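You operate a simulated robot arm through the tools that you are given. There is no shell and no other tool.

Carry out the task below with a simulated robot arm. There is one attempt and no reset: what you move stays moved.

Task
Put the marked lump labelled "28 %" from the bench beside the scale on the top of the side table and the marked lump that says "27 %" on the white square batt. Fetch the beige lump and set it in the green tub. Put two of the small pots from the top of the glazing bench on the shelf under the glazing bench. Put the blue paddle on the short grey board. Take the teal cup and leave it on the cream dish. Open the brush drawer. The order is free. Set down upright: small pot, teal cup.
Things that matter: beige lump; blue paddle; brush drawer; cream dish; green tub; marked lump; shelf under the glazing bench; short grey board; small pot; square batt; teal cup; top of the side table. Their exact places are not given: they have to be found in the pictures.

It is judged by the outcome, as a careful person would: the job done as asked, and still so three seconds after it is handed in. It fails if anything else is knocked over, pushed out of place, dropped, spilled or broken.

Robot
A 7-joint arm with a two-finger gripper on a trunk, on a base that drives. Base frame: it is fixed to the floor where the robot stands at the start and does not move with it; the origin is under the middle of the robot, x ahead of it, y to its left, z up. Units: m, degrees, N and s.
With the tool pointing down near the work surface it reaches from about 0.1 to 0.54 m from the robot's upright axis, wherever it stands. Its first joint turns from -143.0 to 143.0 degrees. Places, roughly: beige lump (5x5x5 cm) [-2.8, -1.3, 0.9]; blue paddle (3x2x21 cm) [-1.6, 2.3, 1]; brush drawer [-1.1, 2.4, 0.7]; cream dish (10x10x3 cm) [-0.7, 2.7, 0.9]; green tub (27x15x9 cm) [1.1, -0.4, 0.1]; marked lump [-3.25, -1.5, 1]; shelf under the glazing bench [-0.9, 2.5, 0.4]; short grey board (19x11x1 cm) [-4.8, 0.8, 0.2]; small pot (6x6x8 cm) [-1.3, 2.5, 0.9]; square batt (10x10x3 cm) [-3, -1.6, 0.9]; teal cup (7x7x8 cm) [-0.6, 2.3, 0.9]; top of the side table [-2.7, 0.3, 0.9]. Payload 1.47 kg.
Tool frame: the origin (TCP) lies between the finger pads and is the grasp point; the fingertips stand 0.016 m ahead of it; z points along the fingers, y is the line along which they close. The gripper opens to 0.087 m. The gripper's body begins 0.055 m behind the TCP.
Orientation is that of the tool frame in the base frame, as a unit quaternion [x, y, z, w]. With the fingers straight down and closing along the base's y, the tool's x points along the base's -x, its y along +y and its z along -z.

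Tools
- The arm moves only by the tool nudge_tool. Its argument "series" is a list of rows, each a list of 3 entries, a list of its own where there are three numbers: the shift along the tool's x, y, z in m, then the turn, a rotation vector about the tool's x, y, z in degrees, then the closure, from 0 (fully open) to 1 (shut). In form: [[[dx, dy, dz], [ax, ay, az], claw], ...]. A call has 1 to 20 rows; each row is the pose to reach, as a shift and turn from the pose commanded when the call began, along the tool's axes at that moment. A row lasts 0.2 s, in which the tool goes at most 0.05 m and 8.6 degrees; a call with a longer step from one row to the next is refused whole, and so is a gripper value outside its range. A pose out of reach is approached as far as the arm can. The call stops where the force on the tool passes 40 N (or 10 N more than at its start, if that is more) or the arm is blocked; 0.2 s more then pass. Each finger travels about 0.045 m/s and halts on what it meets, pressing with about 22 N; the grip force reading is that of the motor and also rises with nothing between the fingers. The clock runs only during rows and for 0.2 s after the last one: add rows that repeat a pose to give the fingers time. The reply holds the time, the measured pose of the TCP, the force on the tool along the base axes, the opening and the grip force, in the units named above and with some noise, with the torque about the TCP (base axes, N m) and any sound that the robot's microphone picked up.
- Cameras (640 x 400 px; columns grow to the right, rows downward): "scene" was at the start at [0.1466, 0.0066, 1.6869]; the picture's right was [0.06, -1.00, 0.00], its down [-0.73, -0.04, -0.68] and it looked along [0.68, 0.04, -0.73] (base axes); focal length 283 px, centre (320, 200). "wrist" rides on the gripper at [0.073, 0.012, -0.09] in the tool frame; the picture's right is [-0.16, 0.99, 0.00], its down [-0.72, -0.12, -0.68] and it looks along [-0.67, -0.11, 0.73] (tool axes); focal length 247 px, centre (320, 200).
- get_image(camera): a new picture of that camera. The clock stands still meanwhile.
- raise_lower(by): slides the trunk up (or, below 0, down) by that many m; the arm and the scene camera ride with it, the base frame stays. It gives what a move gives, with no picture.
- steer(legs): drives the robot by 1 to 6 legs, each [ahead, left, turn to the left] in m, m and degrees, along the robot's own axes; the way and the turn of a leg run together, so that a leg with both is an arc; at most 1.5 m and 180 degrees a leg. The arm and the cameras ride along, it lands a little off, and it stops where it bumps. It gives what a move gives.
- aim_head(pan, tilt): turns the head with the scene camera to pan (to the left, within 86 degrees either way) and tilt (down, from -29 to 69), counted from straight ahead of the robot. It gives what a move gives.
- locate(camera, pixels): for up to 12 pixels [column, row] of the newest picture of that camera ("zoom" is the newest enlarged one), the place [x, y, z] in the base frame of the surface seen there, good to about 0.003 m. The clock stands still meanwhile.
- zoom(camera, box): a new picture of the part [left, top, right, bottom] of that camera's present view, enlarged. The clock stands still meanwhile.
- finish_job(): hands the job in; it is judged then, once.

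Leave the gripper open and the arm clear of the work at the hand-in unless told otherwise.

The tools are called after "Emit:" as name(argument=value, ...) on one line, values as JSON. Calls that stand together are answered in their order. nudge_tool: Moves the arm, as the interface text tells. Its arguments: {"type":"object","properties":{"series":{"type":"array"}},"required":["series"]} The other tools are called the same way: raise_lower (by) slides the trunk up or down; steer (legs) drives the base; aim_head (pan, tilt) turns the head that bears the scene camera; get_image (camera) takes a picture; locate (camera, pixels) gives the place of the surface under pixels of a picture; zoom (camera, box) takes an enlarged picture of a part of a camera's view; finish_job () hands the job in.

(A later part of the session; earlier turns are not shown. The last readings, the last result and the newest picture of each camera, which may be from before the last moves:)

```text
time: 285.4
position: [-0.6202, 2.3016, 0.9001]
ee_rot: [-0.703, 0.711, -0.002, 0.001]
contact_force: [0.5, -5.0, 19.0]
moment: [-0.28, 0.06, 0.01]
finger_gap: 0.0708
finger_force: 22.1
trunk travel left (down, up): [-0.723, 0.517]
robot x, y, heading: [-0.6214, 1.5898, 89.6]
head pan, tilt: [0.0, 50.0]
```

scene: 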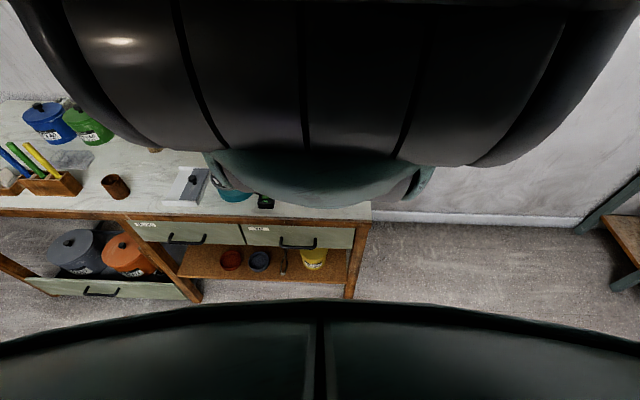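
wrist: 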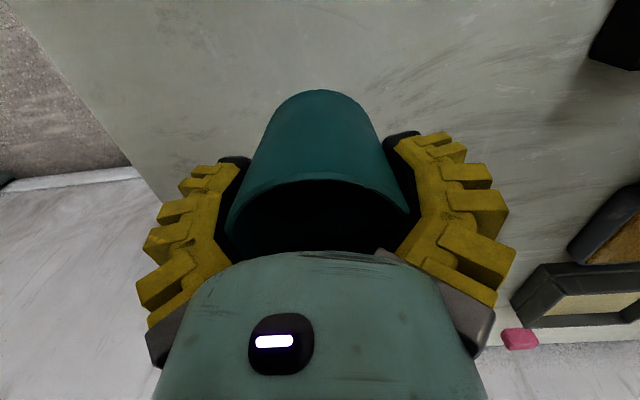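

Cup touches the bench. Open, rise 1 cm, regrip, and lift.

Emit:
nudge_tool(series=[[[0, 0, 0], [0, 0, 0], 0.1], [[0, 0, 0], [0, 0, 0], 0], [[0, 0, 0], [0, 0, 0], 0], [[0, 0, -0.006], [0, 0, 0], 0], [[0, 0, -0.011], [0, 0, 0], 0], [[0, 0, -0.011], [0, 0, 0], 0]])

Emit:
get_image(camera="wrist")

Emit:
nudge_tool(series=[[[0, 0, 0], [0, 0, 0], 0.1], [[0, 0, 0], [0, 0, 0], 0.2], [[0, 0, 0], [0, 0, 0], 0.5], [[0, 0, 0], [0, 0, 0], 1], [[0, 0, 0], [0, 0, 0], 1], [[0, 0, 0], [0, 0, 0], 1]])

Emit:
raise_lower(by=0.2)

Emit:
get_image(camera="wrist")

```text
time: 286.8
position: [-0.6194, 2.2985, 0.9076]
ee_rot: [-0.703, 0.712, -0.003, -0.001]
contact_force: [0.3, -0.1, 0.0]
moment: [-0.02, 0.02, 0.02]
finger_gap: 0.087
finger_force: 0.1
trunk travel left (down, up): [-0.723, 0.517]
robot x, y, heading: [-0.624, 1.5939, 89.3]
head pan, tilt: [0.0, 50.0]
```

```text
taken
```

wrist: 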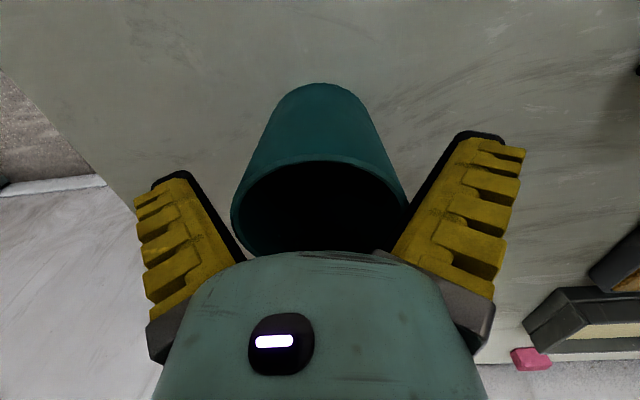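

```text
time: 288.2
position: [-0.6189, 2.2993, 0.9081]
ee_rot: [-0.702, 0.712, -0.002, -0.001]
contact_force: [0.3, -0.5, 1.6]
moment: [0.07, -0.01, 0.01]
finger_gap: 0.0722
finger_force: 22.3
trunk travel left (down, up): [-0.723, 0.517]
robot x, y, heading: [-0.6225, 1.5941, 89.4]
head pan, tilt: [0.0, 50.0]
```

```text
time: 290.4
position: [-0.6183, 2.2992, 1.1068]
ee_rot: [-0.703, 0.711, -0.002, -0.001]
contact_force: [-1.0, -0.1, -0.9]
moment: [-0.01, 0.0, 0.03]
finger_gap: 0.0714
finger_force: 22.0
trunk travel left (down, up): [-0.923, 0.317]
robot x, y, heading: [-0.6208, 1.5912, 89.4]
head pan, tilt: [0.0, 50.0]
```

```text
taken
```

wrist: 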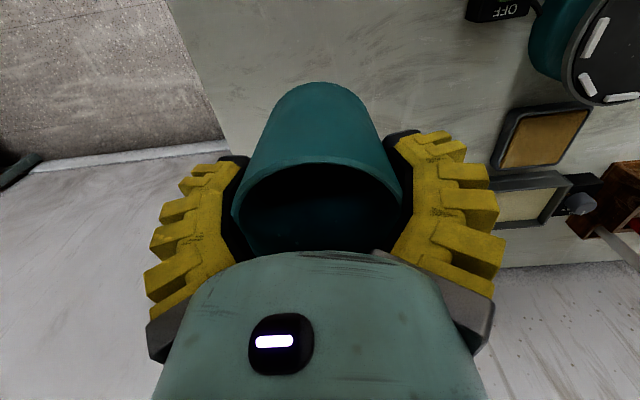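

Check how the cup sits relative to the TCP by measuring its rim.

Emit:
locate(camera="wrist", pixels=[[318, 163], [250, 180], [390, 180], [240, 200], [400, 200], [242, 235], [318, 120]])

```text
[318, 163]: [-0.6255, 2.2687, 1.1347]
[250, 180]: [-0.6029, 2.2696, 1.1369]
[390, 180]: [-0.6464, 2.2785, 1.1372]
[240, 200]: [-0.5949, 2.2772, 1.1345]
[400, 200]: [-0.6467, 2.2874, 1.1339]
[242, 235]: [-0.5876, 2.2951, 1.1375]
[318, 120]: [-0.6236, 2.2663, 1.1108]
```

The cup is well centred on the TCP. Drive left 0.118 and ahead 0.38 toward the dish, watching for contact.

Emit:
steer(legs=[[0, 0.118, 0], [0.3, 0, 0]])

Emit:
steer(legs=[[0.09, 0, 0]])

Emit:
get_image(camera="wrist")

Emit:
get_image(camera="scene")

```text
time: 293.2
position: [-0.7356, 2.5974, 1.1086]
ee_rot: [-0.703, 0.711, -0.002, -0.001]
contact_force: [0.2, -0.2, -1.1]
moment: [-0.01, 0.0, 0.01]
finger_gap: 0.071
finger_force: 21.6
trunk travel left (down, up): [-0.923, 0.317]
robot x, y, heading: [-0.7364, 1.8912, 89.8]
head pan, tilt: [0.0, 50.0]
```

```text
time: 294.4
position: [-0.7338, 2.687, 1.1072]
ee_rot: [-0.703, 0.711, -0.002, -0.001]
contact_force: [-0.5, 1.1, -0.2]
moment: [0.02, -0.03, -0.01]
finger_gap: 0.071
finger_force: 22.1
trunk travel left (down, up): [-0.923, 0.317]
robot x, y, heading: [-0.7343, 1.9763, 89.5]
head pan, tilt: [0.0, 50.0]
```

```text
taken
```

wrist: 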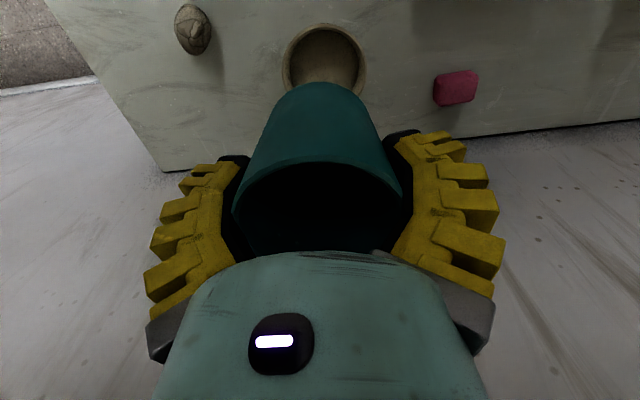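

```text
taken
```

scene: 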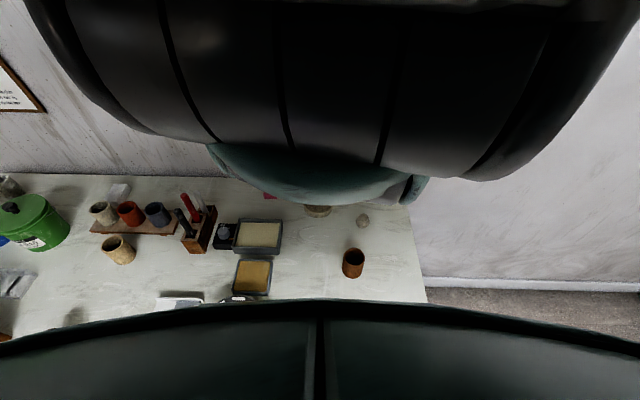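

Emit:
locate(camera="wrist", pixels=[[285, 62], [364, 65], [325, 25], [300, 35], [352, 35], [322, 55], [322, 75]])

```text
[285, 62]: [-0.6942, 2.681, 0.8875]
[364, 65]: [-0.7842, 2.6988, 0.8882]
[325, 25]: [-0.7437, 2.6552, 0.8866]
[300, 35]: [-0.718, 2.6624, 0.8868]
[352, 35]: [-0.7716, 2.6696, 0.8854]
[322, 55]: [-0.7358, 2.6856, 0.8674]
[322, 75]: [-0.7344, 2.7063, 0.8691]
```

Dish centre refined to (−0.738, 2.703). Trim 1.5 cm ahead, then lower.

Emit:
steer(legs=[[0.016, 0.004, 0]])

Emit:
raise_lower(by=-0.15)

Emit:
get_image(camera="wrist")

Emit:
locate(camera="wrist", pixels=[[240, 200], [400, 200], [318, 163], [318, 90], [275, 110], [365, 115]])

```text
time: 295.1
position: [-0.7382, 2.7039, 1.1078]
ee_rot: [-0.703, 0.711, -0.003, -0.001]
contact_force: [0.0, -0.5, -0.5]
moment: [0.01, 0.0, -0.01]
finger_gap: 0.0707
finger_force: 22.1
trunk travel left (down, up): [-0.923, 0.317]
robot x, y, heading: [-0.7395, 1.995, 89.1]
head pan, tilt: [0.0, 50.0]
```

```text
time: 296.9
position: [-0.7375, 2.7022, 0.959]
ee_rot: [-0.703, 0.711, -0.001, 0.0]
contact_force: [1.0, -0.9, -1.2]
moment: [0.01, -0.01, 0.0]
finger_gap: 0.0709
finger_force: 21.8
trunk travel left (down, up): [-0.773, 0.467]
robot x, y, heading: [-0.7402, 1.9959, 89.2]
head pan, tilt: [0.0, 50.0]
```

```text
taken
```

wrist: 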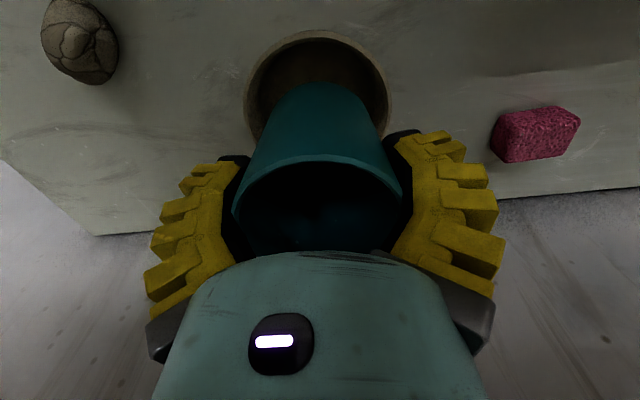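

```text
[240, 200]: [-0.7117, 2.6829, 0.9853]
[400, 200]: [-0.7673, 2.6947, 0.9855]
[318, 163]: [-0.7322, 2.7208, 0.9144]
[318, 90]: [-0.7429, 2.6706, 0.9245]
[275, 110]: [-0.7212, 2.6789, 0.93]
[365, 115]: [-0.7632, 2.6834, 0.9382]
```

Well aligned. Lower to the dish floor.

Emit:
raise_lower(by=-0.042)

Emit:
raise_lower(by=-0.003)

Emit:
get_image(camera="wrist")

```text
time: 297.7
position: [-0.7372, 2.7039, 0.9158]
ee_rot: [-0.703, 0.711, -0.002, -0.001]
contact_force: [-0.8, 0.2, 1.3]
moment: [0.06, 0.0, 0.01]
finger_gap: 0.0705
finger_force: 21.8
trunk travel left (down, up): [-0.731, 0.509]
robot x, y, heading: [-0.7406, 1.9931, 89.4]
head pan, tilt: [0.0, 50.0]
```

```text
time: 298.2
position: [-0.7383, 2.7065, 0.9157]
ee_rot: [-0.702, 0.712, -0.001, 0.0]
contact_force: [0.4, -8.2, 23.5]
moment: [0.15, -0.03, 0.03]
finger_gap: 0.07
finger_force: 22.5
trunk travel left (down, up): [-0.728, 0.512]
robot x, y, heading: [-0.7415, 1.9945, 89.5]
head pan, tilt: [0.0, 50.0]
```

```text
taken
```

wrist: 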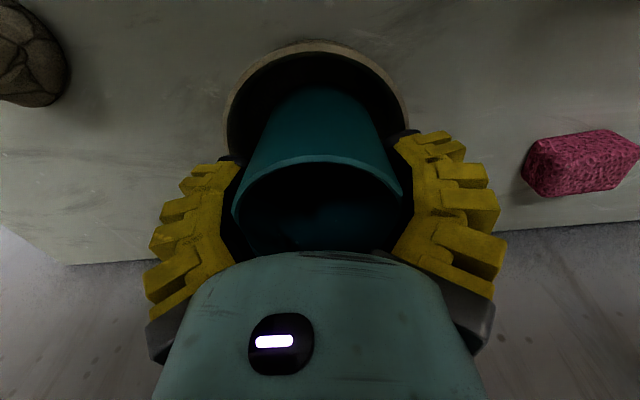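

Contact at the right height. Release and rise straight up.

Emit:
nudge_tool(series=[[[0, 0, 0], [0, 0, 0], 0.1], [[0, 0, 0], [0, 0, 0], 0], [[0, 0, 0], [0, 0, 0], 0], [[0, 0, 0], [0, 0, 0], 0]])

Emit:
raise_lower(by=0.22)

Emit:
get_image(camera="wrist")

```text
time: 299.2
position: [-0.7382, 2.7027, 0.9128]
ee_rot: [-0.703, 0.711, -0.003, -0.002]
contact_force: [0.1, 0.0, -0.6]
moment: [-0.01, 0.04, -0.03]
finger_gap: 0.087
finger_force: 0.0
trunk travel left (down, up): [-0.728, 0.512]
robot x, y, heading: [-0.7392, 1.9959, 89.5]
head pan, tilt: [0.0, 50.0]
```

```text
time: 301.6
position: [-0.7384, 2.703, 1.1325]
ee_rot: [-0.703, 0.711, -0.003, -0.001]
contact_force: [-0.6, 0.9, 0.3]
moment: [-0.01, 0.01, 0.0]
finger_gap: 0.0869
finger_force: 0.1
trunk travel left (down, up): [-0.948, 0.292]
robot x, y, heading: [-0.7401, 1.9959, 89.5]
head pan, tilt: [0.0, 50.0]
```

```text
taken
```

wrist: 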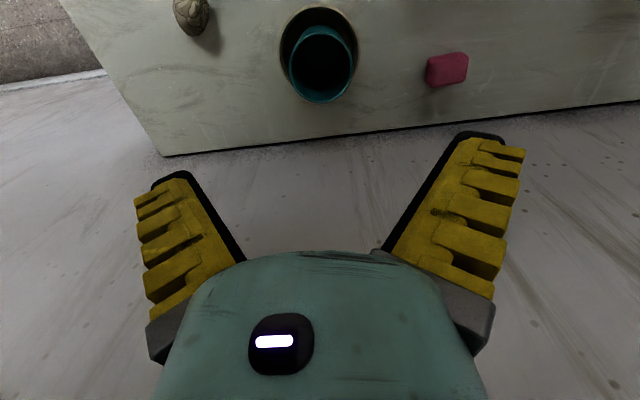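

The cup stands in the dish. Next the pots: back out, then tilt the tool 45° forward with a slight retraction.

Emit:
steer(legs=[[-0.65, 0, 0]])

Emit:
nudge_tool(series=[[[0.015, 0, 0], [0, -5, 0], 0], [[0.03, 0, 0], [0, -10, 0], 0], [[0.045, 0, 0], [0, -15, 0], 0], [[0.06, 0, 0], [0, -20, 0], 0], [[0.075, 0, 0], [0, -25, 0], 0], [[0.09, 0, 0], [0, -30, 0], 0], [[0.1, 0, 0], [0, -35, 0], 0], [[0.1, 0, 0], [0, -40, 0], 0], [[0.1, 0, 0], [0, -45, 0], 0], [[0.1, 0, 0], [0, -45, 0], 0]])

Emit:
get_image(camera="wrist")

Emit:
get_image(camera="scene")

```text
time: 305.1
position: [-0.7452, 2.0652, 1.1333]
ee_rot: [-0.705, 0.709, -0.002, -0.002]
contact_force: [-0.3, -0.3, 0.1]
moment: [0.0, -0.02, -0.01]
finger_gap: 0.0865
finger_force: 0.1
trunk travel left (down, up): [-0.948, 0.292]
robot x, y, heading: [-0.7381, 1.3542, 89.6]
head pan, tilt: [0.0, 50.0]
```

```text
time: 307.4
position: [-0.7397, 2.0113, 1.0721]
ee_rot: [-0.651, 0.656, 0.269, 0.271]
contact_force: [-0.2, 0.0, 0.8]
moment: [-0.03, 0.01, -0.01]
finger_gap: 0.087
finger_force: 0.0
out of reach, approached as far as the arm can: row 4, 5, 6, 7, 8, 9, 10
trunk travel left (down, up): [-0.948, 0.292]
robot x, y, heading: [-0.7457, 1.3544, 89.4]
head pan, tilt: [0.0, 50.0]
```

```text
taken
```

wrist: 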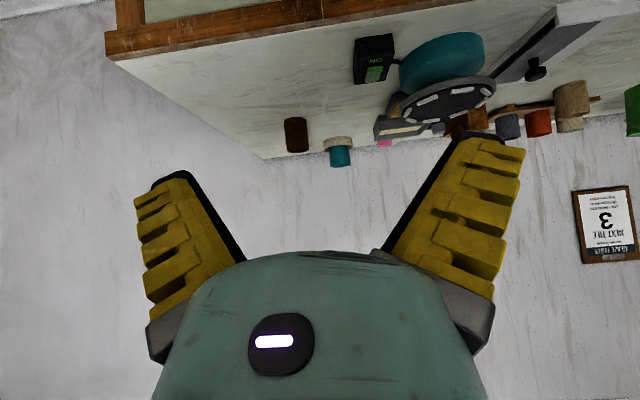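

```text
taken
```

scene: 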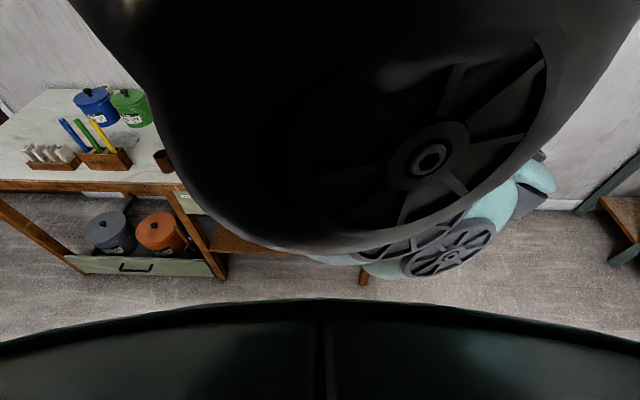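

The tool is tilted ~45°. Lower the trunk to look into the shelf under the bench.

Emit:
raise_lower(by=-0.4)

Emit:
raise_lower(by=-0.1)

Emit:
get_image(camera="wrist")

Emit:
steer(legs=[[0, 0.35, 0]])

Emit:
get_image(camera="wrist")

```text
time: 311.2
position: [-0.7394, 2.0119, 0.6717]
ee_rot: [-0.652, 0.656, 0.268, 0.271]
contact_force: [-0.2, -0.3, 0.6]
moment: [-0.01, -0.05, 0.01]
finger_gap: 0.0869
finger_force: 0.0
trunk travel left (down, up): [-0.548, 0.692]
robot x, y, heading: [-0.7447, 1.3566, 89.8]
head pan, tilt: [0.0, 50.0]
```

```text
time: 312.5
position: [-0.7393, 2.011, 0.5726]
ee_rot: [-0.652, 0.655, 0.269, 0.27]
contact_force: [-0.4, 0.1, -0.4]
moment: [-0.01, 0.01, 0.02]
finger_gap: 0.0871
finger_force: 0.2
trunk travel left (down, up): [-0.448, 0.792]
robot x, y, heading: [-0.7412, 1.3532, 89.9]
head pan, tilt: [0.0, 50.0]
```

```text
taken
```

wrist: 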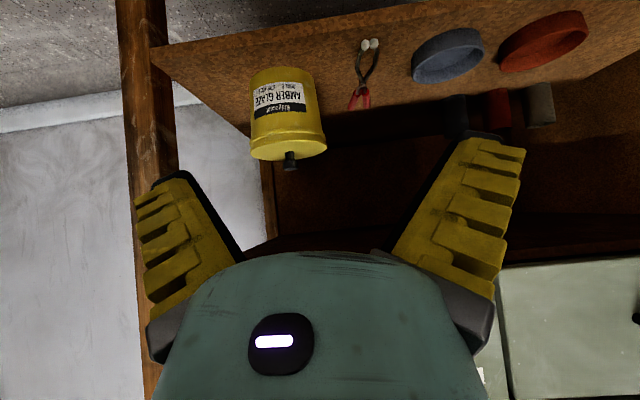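

```text
time: 314.8
position: [-1.0947, 2.0135, 0.5713]
ee_rot: [-0.65, 0.658, 0.267, 0.271]
contact_force: [-0.1, -0.2, 0.8]
moment: [0.02, -0.02, -0.02]
finger_gap: 0.0871
finger_force: 0.0
trunk travel left (down, up): [-0.448, 0.792]
robot x, y, heading: [-1.1045, 1.355, 89.8]
head pan, tilt: [0.0, 50.0]
```

```text
taken
```

wrist: 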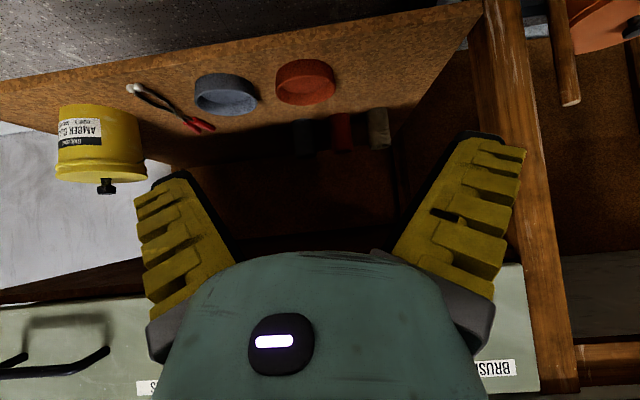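

The shelf holds two dishes, a tool, a yellow can, and some cylinders behind. Free area is at pixel (390,70). I'll measure.

Emit:
locate(camera="wrist", pixels=[[390, 70], [430, 50], [350, 60], [335, 85], [305, 100], [280, 80], [405, 25], [480, 10], [380, 130], [340, 135], [380, 100], [500, 150]])

```text
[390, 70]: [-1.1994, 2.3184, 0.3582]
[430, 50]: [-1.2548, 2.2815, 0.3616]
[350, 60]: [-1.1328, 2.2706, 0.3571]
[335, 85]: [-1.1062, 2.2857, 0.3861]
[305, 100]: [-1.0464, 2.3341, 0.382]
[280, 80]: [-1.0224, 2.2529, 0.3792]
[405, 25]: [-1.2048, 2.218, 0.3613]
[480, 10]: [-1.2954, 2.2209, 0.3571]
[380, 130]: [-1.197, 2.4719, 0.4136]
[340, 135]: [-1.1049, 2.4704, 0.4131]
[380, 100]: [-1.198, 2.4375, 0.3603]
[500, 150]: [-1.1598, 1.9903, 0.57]
```

Free spot on the shelf: x −1.28…−1.12, y 2.22…2.44, z 0.359. Now raise back above the bench and go to the front brown pot at (−1.31, 2.285).

Emit:
raise_lower(by=0.4)

Emit:
raise_lower(by=0.05)

Emit:
steer(legs=[[0, 0.215, 0], [0.1, 0, 0]])

Emit:
get_image(camera="wrist")

```text
time: 318.6
position: [-1.0939, 2.0134, 0.9713]
ee_rot: [-0.65, 0.658, 0.268, 0.272]
contact_force: [-0.4, 0.9, 0.0]
moment: [0.0, 0.0, -0.02]
finger_gap: 0.0872
finger_force: 0.0
trunk travel left (down, up): [-0.848, 0.392]
robot x, y, heading: [-1.1021, 1.359, 89.5]
head pan, tilt: [0.0, 50.0]
```

```text
time: 319.6
position: [-1.0934, 2.0128, 1.0212]
ee_rot: [-0.651, 0.657, 0.267, 0.27]
contact_force: [-0.5, 0.1, 0.0]
moment: [-0.01, -0.01, 0.01]
finger_gap: 0.0868
finger_force: 0.2
trunk travel left (down, up): [-0.898, 0.342]
robot x, y, heading: [-1.1013, 1.3566, 89.6]
head pan, tilt: [0.0, 50.0]
```

```text
time: 321.9
position: [-1.3034, 2.113, 1.0222]
ee_rot: [-0.65, 0.657, 0.267, 0.271]
contact_force: [0.7, 0.1, 0.3]
moment: [0.04, 0.0, -0.04]
finger_gap: 0.0872
finger_force: 0.1
trunk travel left (down, up): [-0.898, 0.342]
robot x, y, heading: [-1.3073, 1.4576, 89.3]
head pan, tilt: [0.0, 50.0]
```

```text
taken
```

wrist: 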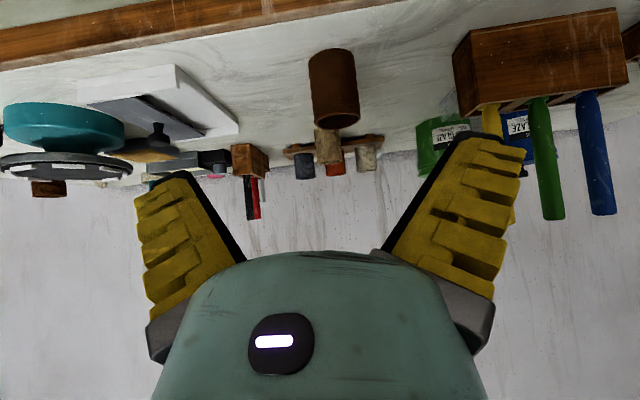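

Emit:
locate(camera="wrist", pixels=[[333, 75], [333, 100], [312, 90], [356, 90], [335, 118], [333, 55], [598, 110], [604, 180], [590, 100], [612, 210]])

```text
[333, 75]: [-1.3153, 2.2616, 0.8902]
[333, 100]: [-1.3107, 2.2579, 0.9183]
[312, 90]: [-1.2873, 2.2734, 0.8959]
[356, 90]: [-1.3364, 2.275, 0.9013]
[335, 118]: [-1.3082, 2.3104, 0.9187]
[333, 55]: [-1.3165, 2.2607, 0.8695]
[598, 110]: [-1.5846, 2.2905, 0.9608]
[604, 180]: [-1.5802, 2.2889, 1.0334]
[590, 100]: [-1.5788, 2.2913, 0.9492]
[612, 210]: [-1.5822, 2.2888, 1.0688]
```

Pot centre (−1.3125, 2.287), radius ~2.8 cm. Lower to z≈0.903 in front of the bench, then advance straddling the pot.

Emit:
raise_lower(by=-0.119)

Emit:
steer(legs=[[0.08, 0.008, 0]])

Emit:
get_image(camera="wrist")

```text
time: 323.4
position: [-1.303, 2.1134, 0.9039]
ee_rot: [-0.65, 0.657, 0.267, 0.271]
contact_force: [-0.1, 0.5, -0.4]
moment: [-0.01, 0.01, 0.0]
finger_gap: 0.0869
finger_force: 0.0
trunk travel left (down, up): [-0.779, 0.461]
robot x, y, heading: [-1.3095, 1.4558, 89.6]
head pan, tilt: [0.0, 50.0]
```

```text
time: 324.5
position: [-1.311, 2.192, 0.9035]
ee_rot: [-0.65, 0.658, 0.267, 0.272]
contact_force: [0.7, 0.0, 0.5]
moment: [-0.01, -0.02, 0.0]
finger_gap: 0.0868
finger_force: 0.0
trunk travel left (down, up): [-0.779, 0.461]
robot x, y, heading: [-1.3163, 1.5362, 89.7]
head pan, tilt: [0.0, 50.0]
```

```text
taken
```

wrist: 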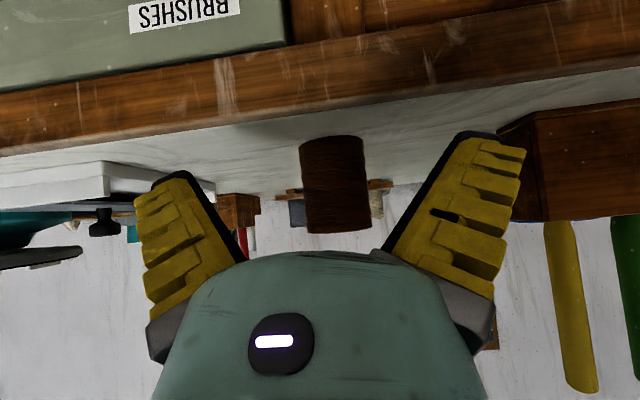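

Emit:
locate(camera="wrist", pixels=[[305, 190], [366, 190], [335, 180], [538, 150], [530, 190], [335, 140], [120, 190]])

```text
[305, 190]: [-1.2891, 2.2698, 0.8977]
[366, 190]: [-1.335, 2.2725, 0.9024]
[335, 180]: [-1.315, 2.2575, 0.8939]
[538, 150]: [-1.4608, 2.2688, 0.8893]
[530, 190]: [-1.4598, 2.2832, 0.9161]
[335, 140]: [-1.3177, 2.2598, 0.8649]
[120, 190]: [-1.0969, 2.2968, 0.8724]
```

Clear on both sides. Advance 9.5 cm and grip.

Emit:
steer(legs=[[0.093, 0.002, 0]])

Emit:
get_image(camera="wrist")

```text
time: 325.6
position: [-1.3104, 2.2871, 0.9035]
ee_rot: [-0.65, 0.657, 0.268, 0.272]
contact_force: [0.7, 0.2, 0.2]
moment: [0.0, 0.03, 0.02]
finger_gap: 0.087
finger_force: 0.1
trunk travel left (down, up): [-0.779, 0.461]
robot x, y, heading: [-1.321, 1.6268, 89.7]
head pan, tilt: [0.0, 50.0]
```

```text
taken
```

wrist: 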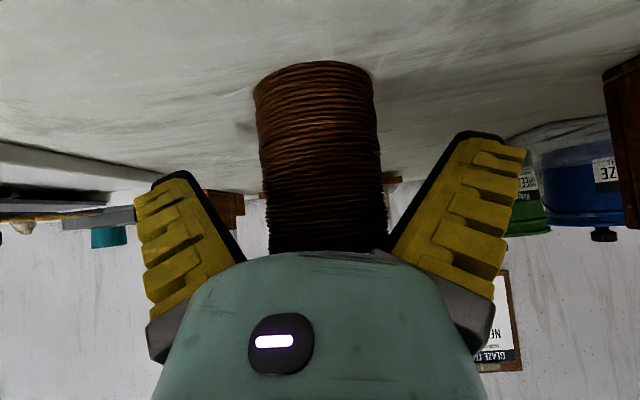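

Pot is between the fingers. Close and lift 4 cm.

Emit:
nudge_tool(series=[[[0, 0, 0], [0, 0, 0], 0.15], [[0, 0, 0], [0, 0, 0], 0.3], [[0, 0, 0], [0, 0, 0], 0.5], [[0, 0, 0], [0, 0, 0], 1], [[0, 0, 0], [0, 0, 0], 1], [[0, 0, 0], [0, 0, 0], 1]])

Emit:
raise_lower(by=0.05)

Emit:
get_image(camera="wrist")

```text
time: 327.0
position: [-1.3104, 2.2856, 0.9034]
ee_rot: [-0.651, 0.657, 0.268, 0.271]
contact_force: [-0.2, 0.1, -0.6]
moment: [-0.01, 0.01, -0.01]
finger_gap: 0.055
finger_force: 22.0
trunk travel left (down, up): [-0.779, 0.461]
robot x, y, heading: [-1.3175, 1.6321, 89.4]
head pan, tilt: [0.0, 50.0]
```

```text
time: 327.9
position: [-1.3115, 2.2854, 0.9517]
ee_rot: [-0.651, 0.658, 0.266, 0.27]
contact_force: [0.2, 0.2, -0.8]
moment: [-0.01, 0.03, 0.03]
finger_gap: 0.0555
finger_force: 21.9
trunk travel left (down, up): [-0.829, 0.411]
robot x, y, heading: [-1.3207, 1.6301, 89.5]
head pan, tilt: [0.0, 50.0]
```

```text
taken
```

wrist: 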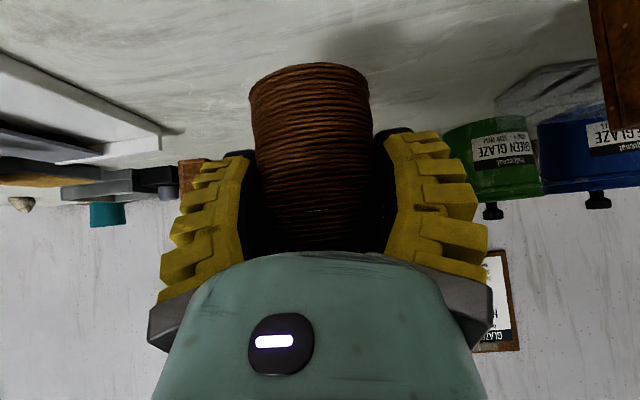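

Pot held upright. Back out, lower, and align with the free shelf spot.

Emit:
steer(legs=[[-0.3, 0, 0], [0, -0.108, 0]])

Emit:
raise_lower(by=-0.4)

Emit:
raise_lower(by=-0.12)

Emit:
get_image(camera="wrist")

Emit:
locate(camera="wrist", pixels=[[100, 260], [60, 270], [540, 270], [150, 60], [210, 60], [430, 60], [480, 100], [250, 50], [400, 50], [330, 20]])

```text
time: 330.8
position: [-1.207, 1.987, 0.9528]
ee_rot: [-0.65, 0.658, 0.267, 0.272]
contact_force: [-0.5, -0.4, -0.7]
moment: [-0.02, 0.03, -0.01]
finger_gap: 0.0553
finger_force: 22.2
trunk travel left (down, up): [-0.829, 0.411]
robot x, y, heading: [-1.2129, 1.3352, 89.8]
head pan, tilt: [0.0, 50.0]
```

```text
time: 334.6
position: [-1.2073, 1.987, 0.5534]
ee_rot: [-0.651, 0.657, 0.267, 0.272]
contact_force: [0.1, -0.1, -1.2]
moment: [0.0, -0.02, -0.02]
finger_gap: 0.0551
finger_force: 22.3
trunk travel left (down, up): [-0.429, 0.811]
robot x, y, heading: [-1.2133, 1.3313, 89.5]
head pan, tilt: [0.0, 50.0]
```

```text
time: 336.1
position: [-1.2067, 1.9867, 0.4334]
ee_rot: [-0.651, 0.657, 0.268, 0.271]
contact_force: [0.2, -1.3, -0.9]
moment: [0.02, 0.03, 0.01]
finger_gap: 0.0549
finger_force: 22.2
trunk travel left (down, up): [-0.309, 0.931]
robot x, y, heading: [-1.2125, 1.3315, 89.7]
head pan, tilt: [0.0, 50.0]
```

```text
taken
```

wrist: 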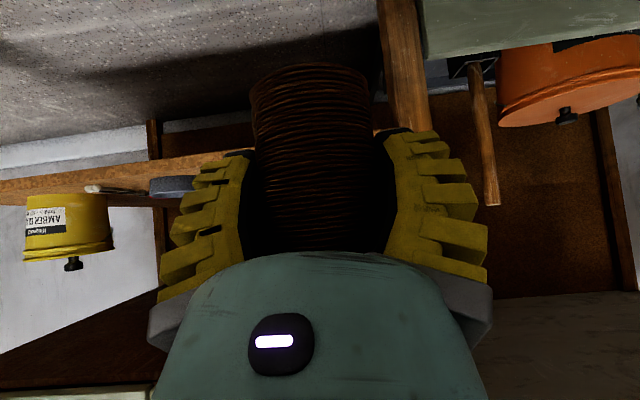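

```text
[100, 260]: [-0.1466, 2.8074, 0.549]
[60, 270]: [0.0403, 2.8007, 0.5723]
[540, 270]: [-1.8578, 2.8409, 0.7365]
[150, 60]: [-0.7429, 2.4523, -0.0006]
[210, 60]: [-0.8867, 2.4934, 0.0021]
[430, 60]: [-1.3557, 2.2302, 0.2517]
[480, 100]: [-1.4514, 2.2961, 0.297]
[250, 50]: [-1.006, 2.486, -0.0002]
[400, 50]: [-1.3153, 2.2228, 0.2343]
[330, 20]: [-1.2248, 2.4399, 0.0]
```

Aligned; the post is 3 cm clear. Advance in steps.

Emit:
steer(legs=[[0.2, 0, 0]])

Emit:
get_image(camera="wrist")

Emit:
get_image(camera="scene")

Emit:
locate(camera="wrist", pixels=[[200, 60], [150, 80], [420, 60], [320, 40], [420, 100], [100, 330], [550, 300]])

```text
time: 337.7
position: [-1.2067, 2.184, 0.4327]
ee_rot: [-0.652, 0.656, 0.267, 0.27]
contact_force: [-0.9, 1.0, -1.0]
moment: [-0.02, -0.02, 0.0]
finger_gap: 0.0548
finger_force: 22.2
trunk travel left (down, up): [-0.309, 0.931]
robot x, y, heading: [-1.2132, 1.5304, 89.7]
head pan, tilt: [0.0, 50.0]
```

```text
taken
```

wrist: 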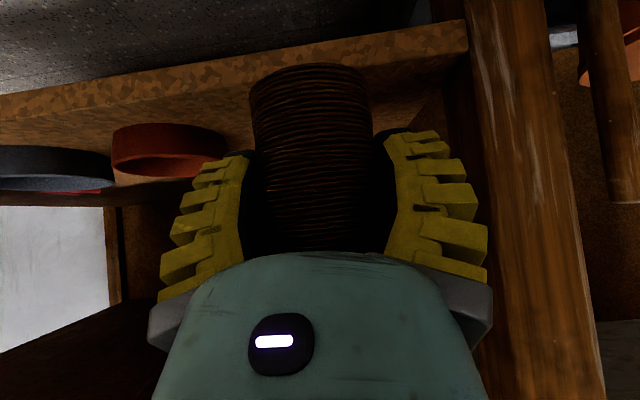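

```text
taken
```

scene: 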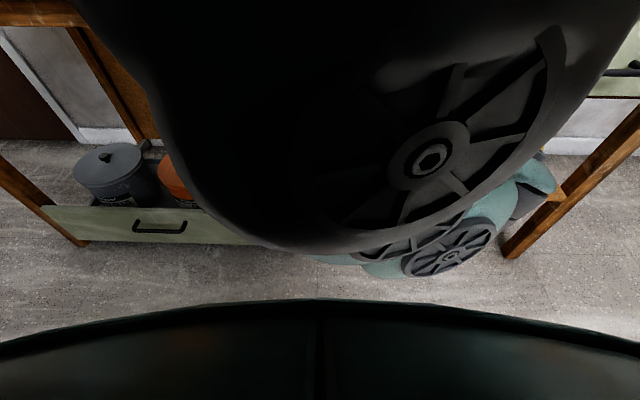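

```text
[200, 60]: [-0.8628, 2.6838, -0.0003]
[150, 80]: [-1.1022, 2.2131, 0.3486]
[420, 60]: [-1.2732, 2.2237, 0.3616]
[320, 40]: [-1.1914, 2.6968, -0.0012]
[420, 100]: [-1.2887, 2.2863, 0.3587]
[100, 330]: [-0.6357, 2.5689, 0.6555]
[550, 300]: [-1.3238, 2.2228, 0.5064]
```

Emit:
locate(camera="scene", pixels=[[540, 175], [525, 200], [450, 252], [490, 230], [550, 190], [500, 210], [560, 30], [430, 160]])

```text
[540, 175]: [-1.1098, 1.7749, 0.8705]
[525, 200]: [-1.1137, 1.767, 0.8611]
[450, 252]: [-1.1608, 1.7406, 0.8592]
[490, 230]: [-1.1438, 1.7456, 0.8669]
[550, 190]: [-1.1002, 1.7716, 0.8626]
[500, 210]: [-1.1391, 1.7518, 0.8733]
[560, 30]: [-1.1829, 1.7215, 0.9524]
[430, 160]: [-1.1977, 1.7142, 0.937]
```

Emit:
steer(legs=[[0.1, 0, 0]])

Emit:
steer(legs=[[0.075, 0, 0]])

Emit:
get_image(camera="wrist")

Emit:
get_image(camera="scene")

```text
time: 338.8
position: [-1.207, 2.283, 0.4325]
ee_rot: [-0.651, 0.657, 0.267, 0.27]
contact_force: [-0.1, 0.5, -0.2]
moment: [-0.03, 0.02, 0.01]
finger_gap: 0.0551
finger_force: 21.9
trunk travel left (down, up): [-0.309, 0.931]
robot x, y, heading: [-1.2127, 1.6304, 89.9]
head pan, tilt: [0.0, 50.0]
```

```text
time: 340.0
position: [-1.2073, 2.3266, 0.4185]
ee_rot: [-0.651, 0.664, 0.259, 0.261]
contact_force: [-0.4, -0.6, -0.6]
moment: [-0.02, -0.02, 0.03]
finger_gap: 0.055
finger_force: 21.6
trunk travel left (down, up): [-0.309, 0.931]
robot x, y, heading: [-1.2121, 1.6984, 89.5]
head pan, tilt: [0.0, 50.0]
stopped in leg 1: the robot was blocked; the commanded pose is now the measured one
```

```text
taken
```

wrist: 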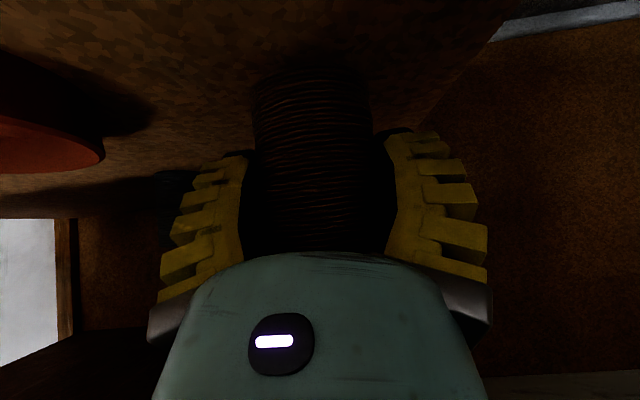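

```text
taken
```

scene: 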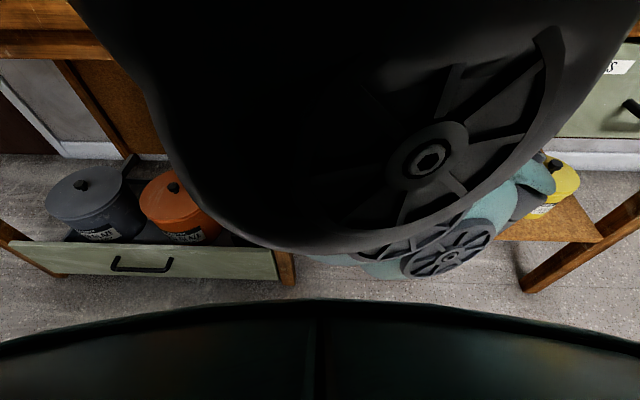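

The forearm met the drawer handle, so this is as deep as it goes. I'll back off 2.5 cm and move 2.5 cm left so both pots can fit side by side in the front area.

Emit:
steer(legs=[[-0.025, 0, 0], [0, 0.027, 0]])

Emit:
get_image(camera="wrist")

Emit:
locate(camera="wrist", pixels=[[460, 100], [430, 60], [400, 90], [240, 100], [150, 110], [100, 120], [500, 200]])

```text
time: 341.2
position: [-1.2282, 2.3278, 0.4307]
ee_rot: [-0.649, 0.66, 0.265, 0.269]
contact_force: [0.4, -0.7, -1.7]
moment: [0.05, 0.04, -0.01]
finger_gap: 0.0547
finger_force: 21.7
trunk travel left (down, up): [-0.309, 0.931]
robot x, y, heading: [-1.2388, 1.6758, 89.8]
head pan, tilt: [0.0, 50.0]
```

```text
taken
```

wrist: 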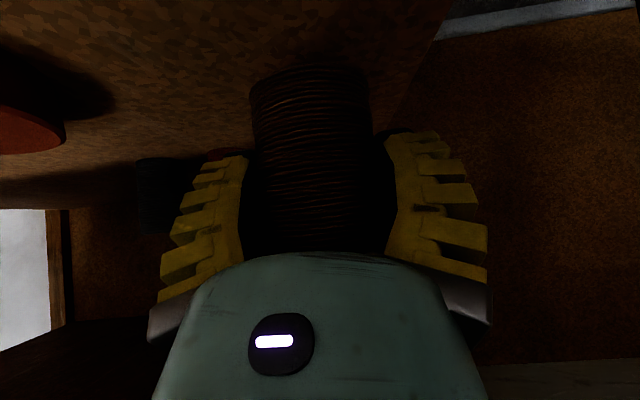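

```text
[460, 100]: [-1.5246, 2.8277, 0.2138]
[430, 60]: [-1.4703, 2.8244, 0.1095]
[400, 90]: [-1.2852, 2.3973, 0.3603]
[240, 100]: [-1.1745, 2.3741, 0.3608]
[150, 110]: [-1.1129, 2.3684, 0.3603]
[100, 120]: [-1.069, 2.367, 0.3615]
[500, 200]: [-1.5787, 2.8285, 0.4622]
```

TCP at (−1.228, 2.328). Lower the pot to the shelf (z≈0.36).

Emit:
raise_lower(by=-0.024)

Emit:
raise_lower(by=-0.004)

```text
time: 341.9
position: [-1.2309, 2.3291, 0.4078]
ee_rot: [-0.649, 0.66, 0.265, 0.27]
contact_force: [-1.0, 0.3, -0.5]
moment: [-0.02, -0.01, 0.02]
finger_gap: 0.0548
finger_force: 22.0
trunk travel left (down, up): [-0.285, 0.955]
robot x, y, heading: [-1.2407, 1.6738, 89.6]
head pan, tilt: [0.0, 50.0]
```

```text
time: 342.4
position: [-1.2311, 2.3285, 0.4032]
ee_rot: [-0.649, 0.66, 0.265, 0.27]
contact_force: [-0.6, 0.6, -1.2]
moment: [-0.03, 0.02, 0.02]
finger_gap: 0.0549
finger_force: 22.1
trunk travel left (down, up): [-0.281, 0.959]
robot x, y, heading: [-1.2367, 1.6786, 89.7]
head pan, tilt: [0.0, 50.0]
```

Emit:
raise_lower(by=-0.003)

```text
time: 343.0
position: [-1.2308, 2.3305, 0.4006]
ee_rot: [-0.649, 0.659, 0.266, 0.271]
contact_force: [0.6, -3.7, 12.7]
moment: [0.15, -0.04, -0.04]
finger_gap: 0.0561
finger_force: 22.1
trunk travel left (down, up): [-0.278, 0.962]
robot x, y, heading: [-1.2382, 1.6765, 89.7]
head pan, tilt: [0.0, 50.0]
```

Contact. Open moderately and back straight out.

Emit:
nudge_tool(series=[[[0, 0, 0], [0, 0, 0], 0.3], [[0, 0, 0], [0, 0, 0], 0.2], [[0, 0, 0], [0, 0, 0], 0.15], [[0, 0, 0], [0, 0, 0], 0.15]])

Emit:
steer(legs=[[-0.12, 0, 0], [-0.2, 0, 0]])

Emit:
get_image(camera="wrist")

```text
time: 344.0
position: [-1.2311, 2.3289, 0.3996]
ee_rot: [-0.649, 0.66, 0.266, 0.27]
contact_force: [-0.9, 0.0, 0.2]
moment: [0.01, 0.02, -0.02]
finger_gap: 0.0767
finger_force: 2.4
trunk travel left (down, up): [-0.278, 0.962]
robot x, y, heading: [-1.241, 1.6765, 89.8]
head pan, tilt: [0.0, 50.0]
```

```text
time: 346.4
position: [-1.2328, 2.0095, 0.401]
ee_rot: [-0.649, 0.659, 0.266, 0.27]
contact_force: [-0.2, -1.6, -0.1]
moment: [-0.01, 0.0, -0.01]
finger_gap: 0.077
finger_force: 1.6
trunk travel left (down, up): [-0.278, 0.962]
robot x, y, heading: [-1.2397, 1.3552, 89.7]
head pan, tilt: [0.0, 50.0]
```

```text
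taken
```

wrist: 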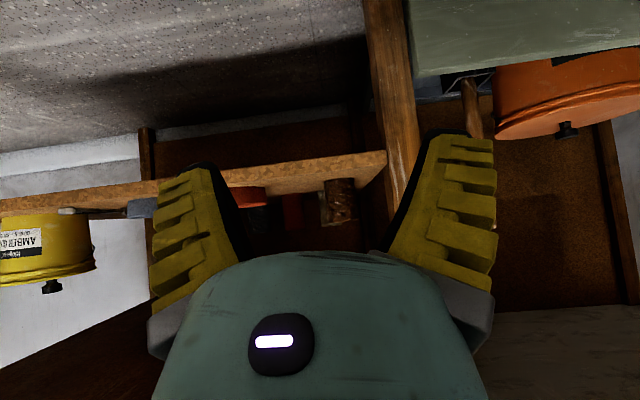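

Pot 1 stands on the shelf. Now the second pot at (−0.645, 2.48): raise, slide right 0.588 m, open fully, and look.

Emit:
raise_lower(by=0.4)

Emit:
raise_lower(by=0.25)

Emit:
steer(legs=[[0, -0.588, 0], [0.2, 0, 0]])

Emit:
nudge_tool(series=[[[0, 0, 0], [0, 0, 0], 0], [[0, 0, 0], [0, 0, 0], 0]])

Emit:
get_image(camera="wrist")

```text
time: 350.2
position: [-1.2331, 2.0088, 0.8002]
ee_rot: [-0.65, 0.659, 0.266, 0.27]
contact_force: [0.1, -0.4, 0.3]
moment: [-0.01, 0.0, 0.0]
finger_gap: 0.0769
finger_force: 1.8
trunk travel left (down, up): [-0.678, 0.562]
robot x, y, heading: [-1.2381, 1.3557, 89.9]
head pan, tilt: [0.0, 50.0]
```

```text
time: 352.8
position: [-1.231, 2.0103, 1.0509]
ee_rot: [-0.649, 0.659, 0.266, 0.27]
contact_force: [0.3, 0.1, -0.4]
moment: [-0.04, 0.04, 0.01]
finger_gap: 0.0769
finger_force: 2.1
trunk travel left (down, up): [-0.928, 0.312]
robot x, y, heading: [-1.2366, 1.357, 89.6]
head pan, tilt: [0.0, 50.0]
```

```text
time: 357.4
position: [-0.6407, 2.2086, 1.0503]
ee_rot: [-0.652, 0.657, 0.267, 0.268]
contact_force: [0.5, 0.1, -0.2]
moment: [0.02, -0.01, 0.03]
finger_gap: 0.0767
finger_force: 1.7
trunk travel left (down, up): [-0.928, 0.312]
robot x, y, heading: [-0.644, 1.5532, 90.1]
head pan, tilt: [0.0, 50.0]
```

```text
time: 358.0
position: [-0.6408, 2.2083, 1.0508]
ee_rot: [-0.652, 0.657, 0.267, 0.268]
contact_force: [0.1, -0.3, -0.5]
moment: [-0.03, 0.0, -0.01]
finger_gap: 0.087
finger_force: 0.0
trunk travel left (down, up): [-0.928, 0.312]
robot x, y, heading: [-0.6452, 1.555, 89.9]
head pan, tilt: [0.0, 50.0]
```

```text
taken
```

wrist: 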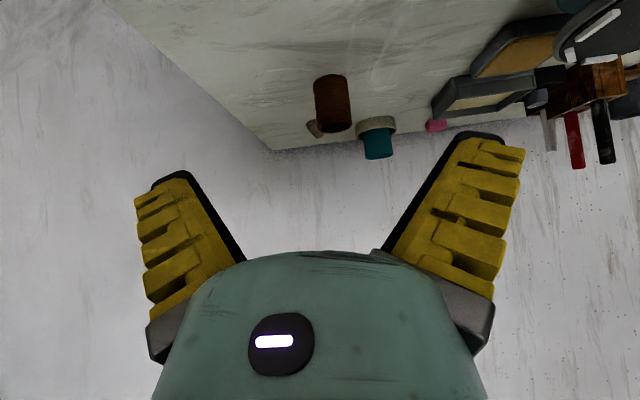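

Emit:
locate(camera="wrist", pixels=[[332, 100], [332, 85], [315, 105], [350, 105], [335, 122], [332, 115], [315, 128], [378, 135]])

```text
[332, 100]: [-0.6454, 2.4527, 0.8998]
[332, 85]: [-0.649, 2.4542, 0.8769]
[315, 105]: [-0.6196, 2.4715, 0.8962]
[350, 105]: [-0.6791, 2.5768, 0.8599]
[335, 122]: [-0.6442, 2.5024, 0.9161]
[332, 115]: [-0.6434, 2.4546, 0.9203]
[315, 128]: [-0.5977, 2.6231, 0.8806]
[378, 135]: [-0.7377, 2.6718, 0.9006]
```

Pot 2 centre (−0.646, 2.481). Lower to z≈0.903 and advance 0.27 m straddling it.

Emit:
raise_lower(by=-0.147)

Emit:
steer(legs=[[0.15, 0.005, 0]])

Emit:
get_image(camera="wrist")

Emit:
locate(camera="wrist", pixels=[[332, 180], [310, 185], [355, 185], [333, 140]])

```text
time: 359.7
position: [-0.6402, 2.2076, 0.9046]
ee_rot: [-0.651, 0.658, 0.266, 0.27]
contact_force: [-0.5, -0.2, 0.5]
moment: [0.02, -0.01, -0.02]
finger_gap: 0.087
finger_force: 0.0
trunk travel left (down, up): [-0.781, 0.459]
robot x, y, heading: [-0.6436, 1.5561, 90.3]
head pan, tilt: [0.0, 50.0]
```

```text
time: 361.1
position: [-0.6466, 2.3593, 0.904]
ee_rot: [-0.652, 0.657, 0.266, 0.269]
contact_force: [-0.7, -0.8, 0.1]
moment: [-0.02, 0.0, -0.01]
finger_gap: 0.0867
finger_force: 0.0
trunk travel left (down, up): [-0.781, 0.459]
robot x, y, heading: [-0.6466, 1.7073, 90.5]
head pan, tilt: [0.0, 50.0]
```

```text
taken
```

wrist: 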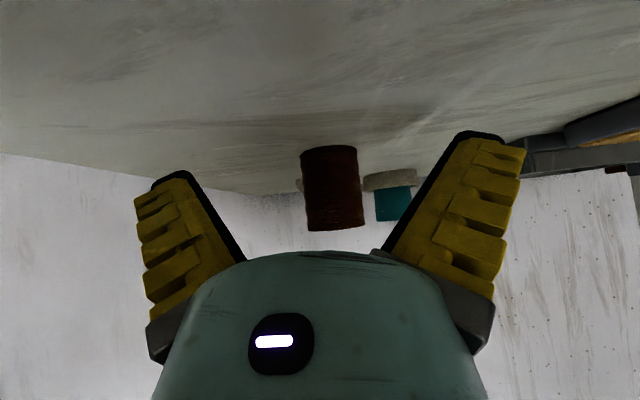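

```text
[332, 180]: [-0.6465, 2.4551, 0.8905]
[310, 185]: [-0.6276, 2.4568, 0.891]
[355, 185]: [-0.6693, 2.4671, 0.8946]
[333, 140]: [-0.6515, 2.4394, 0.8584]
```

Centred. Advance 12 cm and grip.

Emit:
steer(legs=[[0.122, 0, 0]])

Emit:
nudge_tool(series=[[[0, 0, 0], [0, 0, 0], 0.15], [[0, 0, 0], [0, 0, 0], 0.3], [[0, 0, 0], [0, 0, 0], 0.5], [[0, 0, 0], [0, 0, 0], 1], [[0, 0, 0], [0, 0, 0], 1], [[0, 0, 0], [0, 0, 0], 1]])

Emit:
raise_lower(by=0.06)

Emit:
get_image(camera="wrist")

```text
time: 362.3
position: [-0.6481, 2.4816, 0.9033]
ee_rot: [-0.652, 0.657, 0.266, 0.269]
contact_force: [0.8, -1.0, 0.3]
moment: [0.0, -0.01, 0.0]
finger_gap: 0.0869
finger_force: 0.0
trunk travel left (down, up): [-0.781, 0.459]
robot x, y, heading: [-0.6511, 1.8283, 90.4]
head pan, tilt: [0.0, 50.0]
```

```text
time: 363.7
position: [-0.6486, 2.4809, 0.9036]
ee_rot: [-0.652, 0.657, 0.266, 0.269]
contact_force: [0.3, -0.1, -0.3]
moment: [0.03, 0.01, 0.0]
finger_gap: 0.0555
finger_force: 21.4
trunk travel left (down, up): [-0.781, 0.459]
robot x, y, heading: [-0.6515, 1.829, 90.4]
head pan, tilt: [0.0, 50.0]
```

```text
time: 364.7
position: [-0.6482, 2.4812, 0.9632]
ee_rot: [-0.653, 0.656, 0.267, 0.268]
contact_force: [0.2, -0.1, -1.3]
moment: [0.01, 0.01, 0.02]
finger_gap: 0.0552
finger_force: 22.1
trunk travel left (down, up): [-0.841, 0.399]
robot x, y, heading: [-0.6469, 1.8257, 90.2]
head pan, tilt: [0.0, 50.0]
```

```text
taken
```

wrist: 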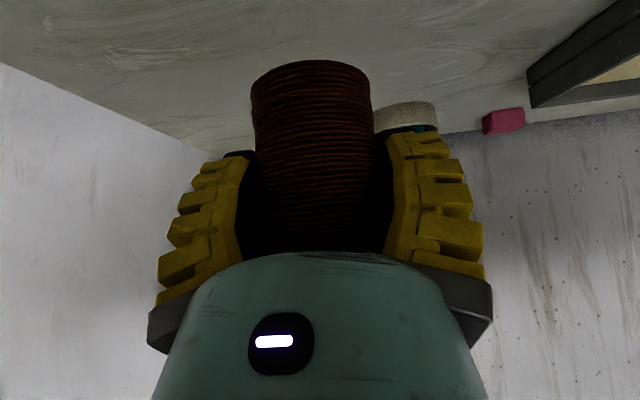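

Held. Back out 0.48 m, slide 0.512 m left, and lower to shelf level.

Emit:
steer(legs=[[-0.48, 0, 0], [0, 0.512, 0]])

Emit:
raise_lower(by=-0.4)

Emit:
raise_lower(by=-0.13)

Emit:
get_image(camera="wrist")

```text
time: 370.2
position: [-1.1569, 1.9956, 0.9634]
ee_rot: [-0.654, 0.654, 0.268, 0.269]
contact_force: [0.5, 0.6, -1.6]
moment: [0.02, 0.0, -0.03]
finger_gap: 0.0552
finger_force: 22.1
trunk travel left (down, up): [-0.841, 0.399]
robot x, y, heading: [-1.1556, 1.3435, 90.6]
head pan, tilt: [0.0, 50.0]
```

```text
time: 374.0
position: [-1.1562, 1.9971, 0.5646]
ee_rot: [-0.654, 0.655, 0.268, 0.268]
contact_force: [-0.1, 0.3, -0.6]
moment: [-0.04, -0.06, -0.02]
finger_gap: 0.0557
finger_force: 22.5
trunk travel left (down, up): [-0.441, 0.799]
robot x, y, heading: [-1.1499, 1.3452, 90.5]
head pan, tilt: [0.0, 50.0]
```

```text
time: 375.6
position: [-1.1549, 1.9952, 0.4333]
ee_rot: [-0.654, 0.655, 0.268, 0.268]
contact_force: [-0.2, 0.1, -0.4]
moment: [-0.02, 0.03, -0.01]
finger_gap: 0.0554
finger_force: 22.1
trunk travel left (down, up): [-0.311, 0.929]
robot x, y, heading: [-1.1514, 1.3455, 90.7]
head pan, tilt: [0.0, 50.0]
```

```text
taken
```

wrist: 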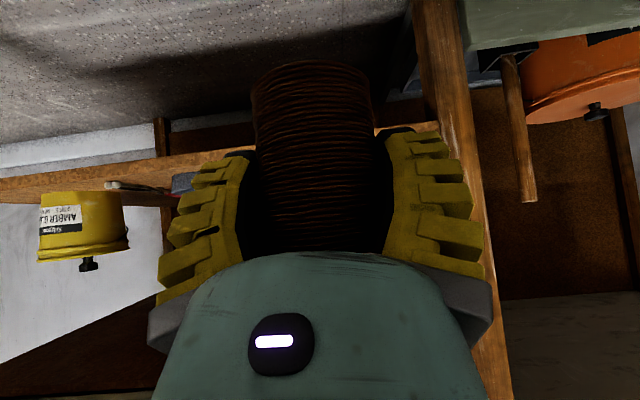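

Emit:
steer(legs=[[0.18, 0, 0]])

Emit:
get_image(camera="wrist")

Emit:
locate(camera="wrist", pixels=[[215, 140], [200, 150], [180, 130], [400, 110], [420, 110], [395, 130], [430, 130], [380, 80]])

```text
time: 377.1
position: [-1.1539, 2.1772, 0.4326]
ee_rot: [-0.653, 0.656, 0.267, 0.269]
contact_force: [0.6, 0.4, -0.3]
moment: [-0.03, -0.01, -0.03]
finger_gap: 0.0552
finger_force: 22.3
trunk travel left (down, up): [-0.311, 0.929]
robot x, y, heading: [-1.156, 1.5233, 90.6]
head pan, tilt: [0.0, 50.0]
```

```text
taken
```

wrist: 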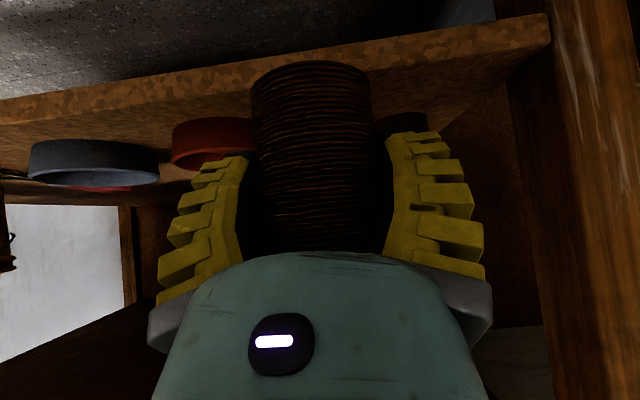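

```text
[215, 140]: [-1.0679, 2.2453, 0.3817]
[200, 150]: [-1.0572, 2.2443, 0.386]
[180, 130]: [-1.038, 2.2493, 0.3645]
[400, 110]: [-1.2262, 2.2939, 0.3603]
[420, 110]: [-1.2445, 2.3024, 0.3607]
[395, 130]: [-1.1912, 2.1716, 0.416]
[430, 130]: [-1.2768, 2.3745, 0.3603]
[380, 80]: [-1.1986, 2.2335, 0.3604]
```

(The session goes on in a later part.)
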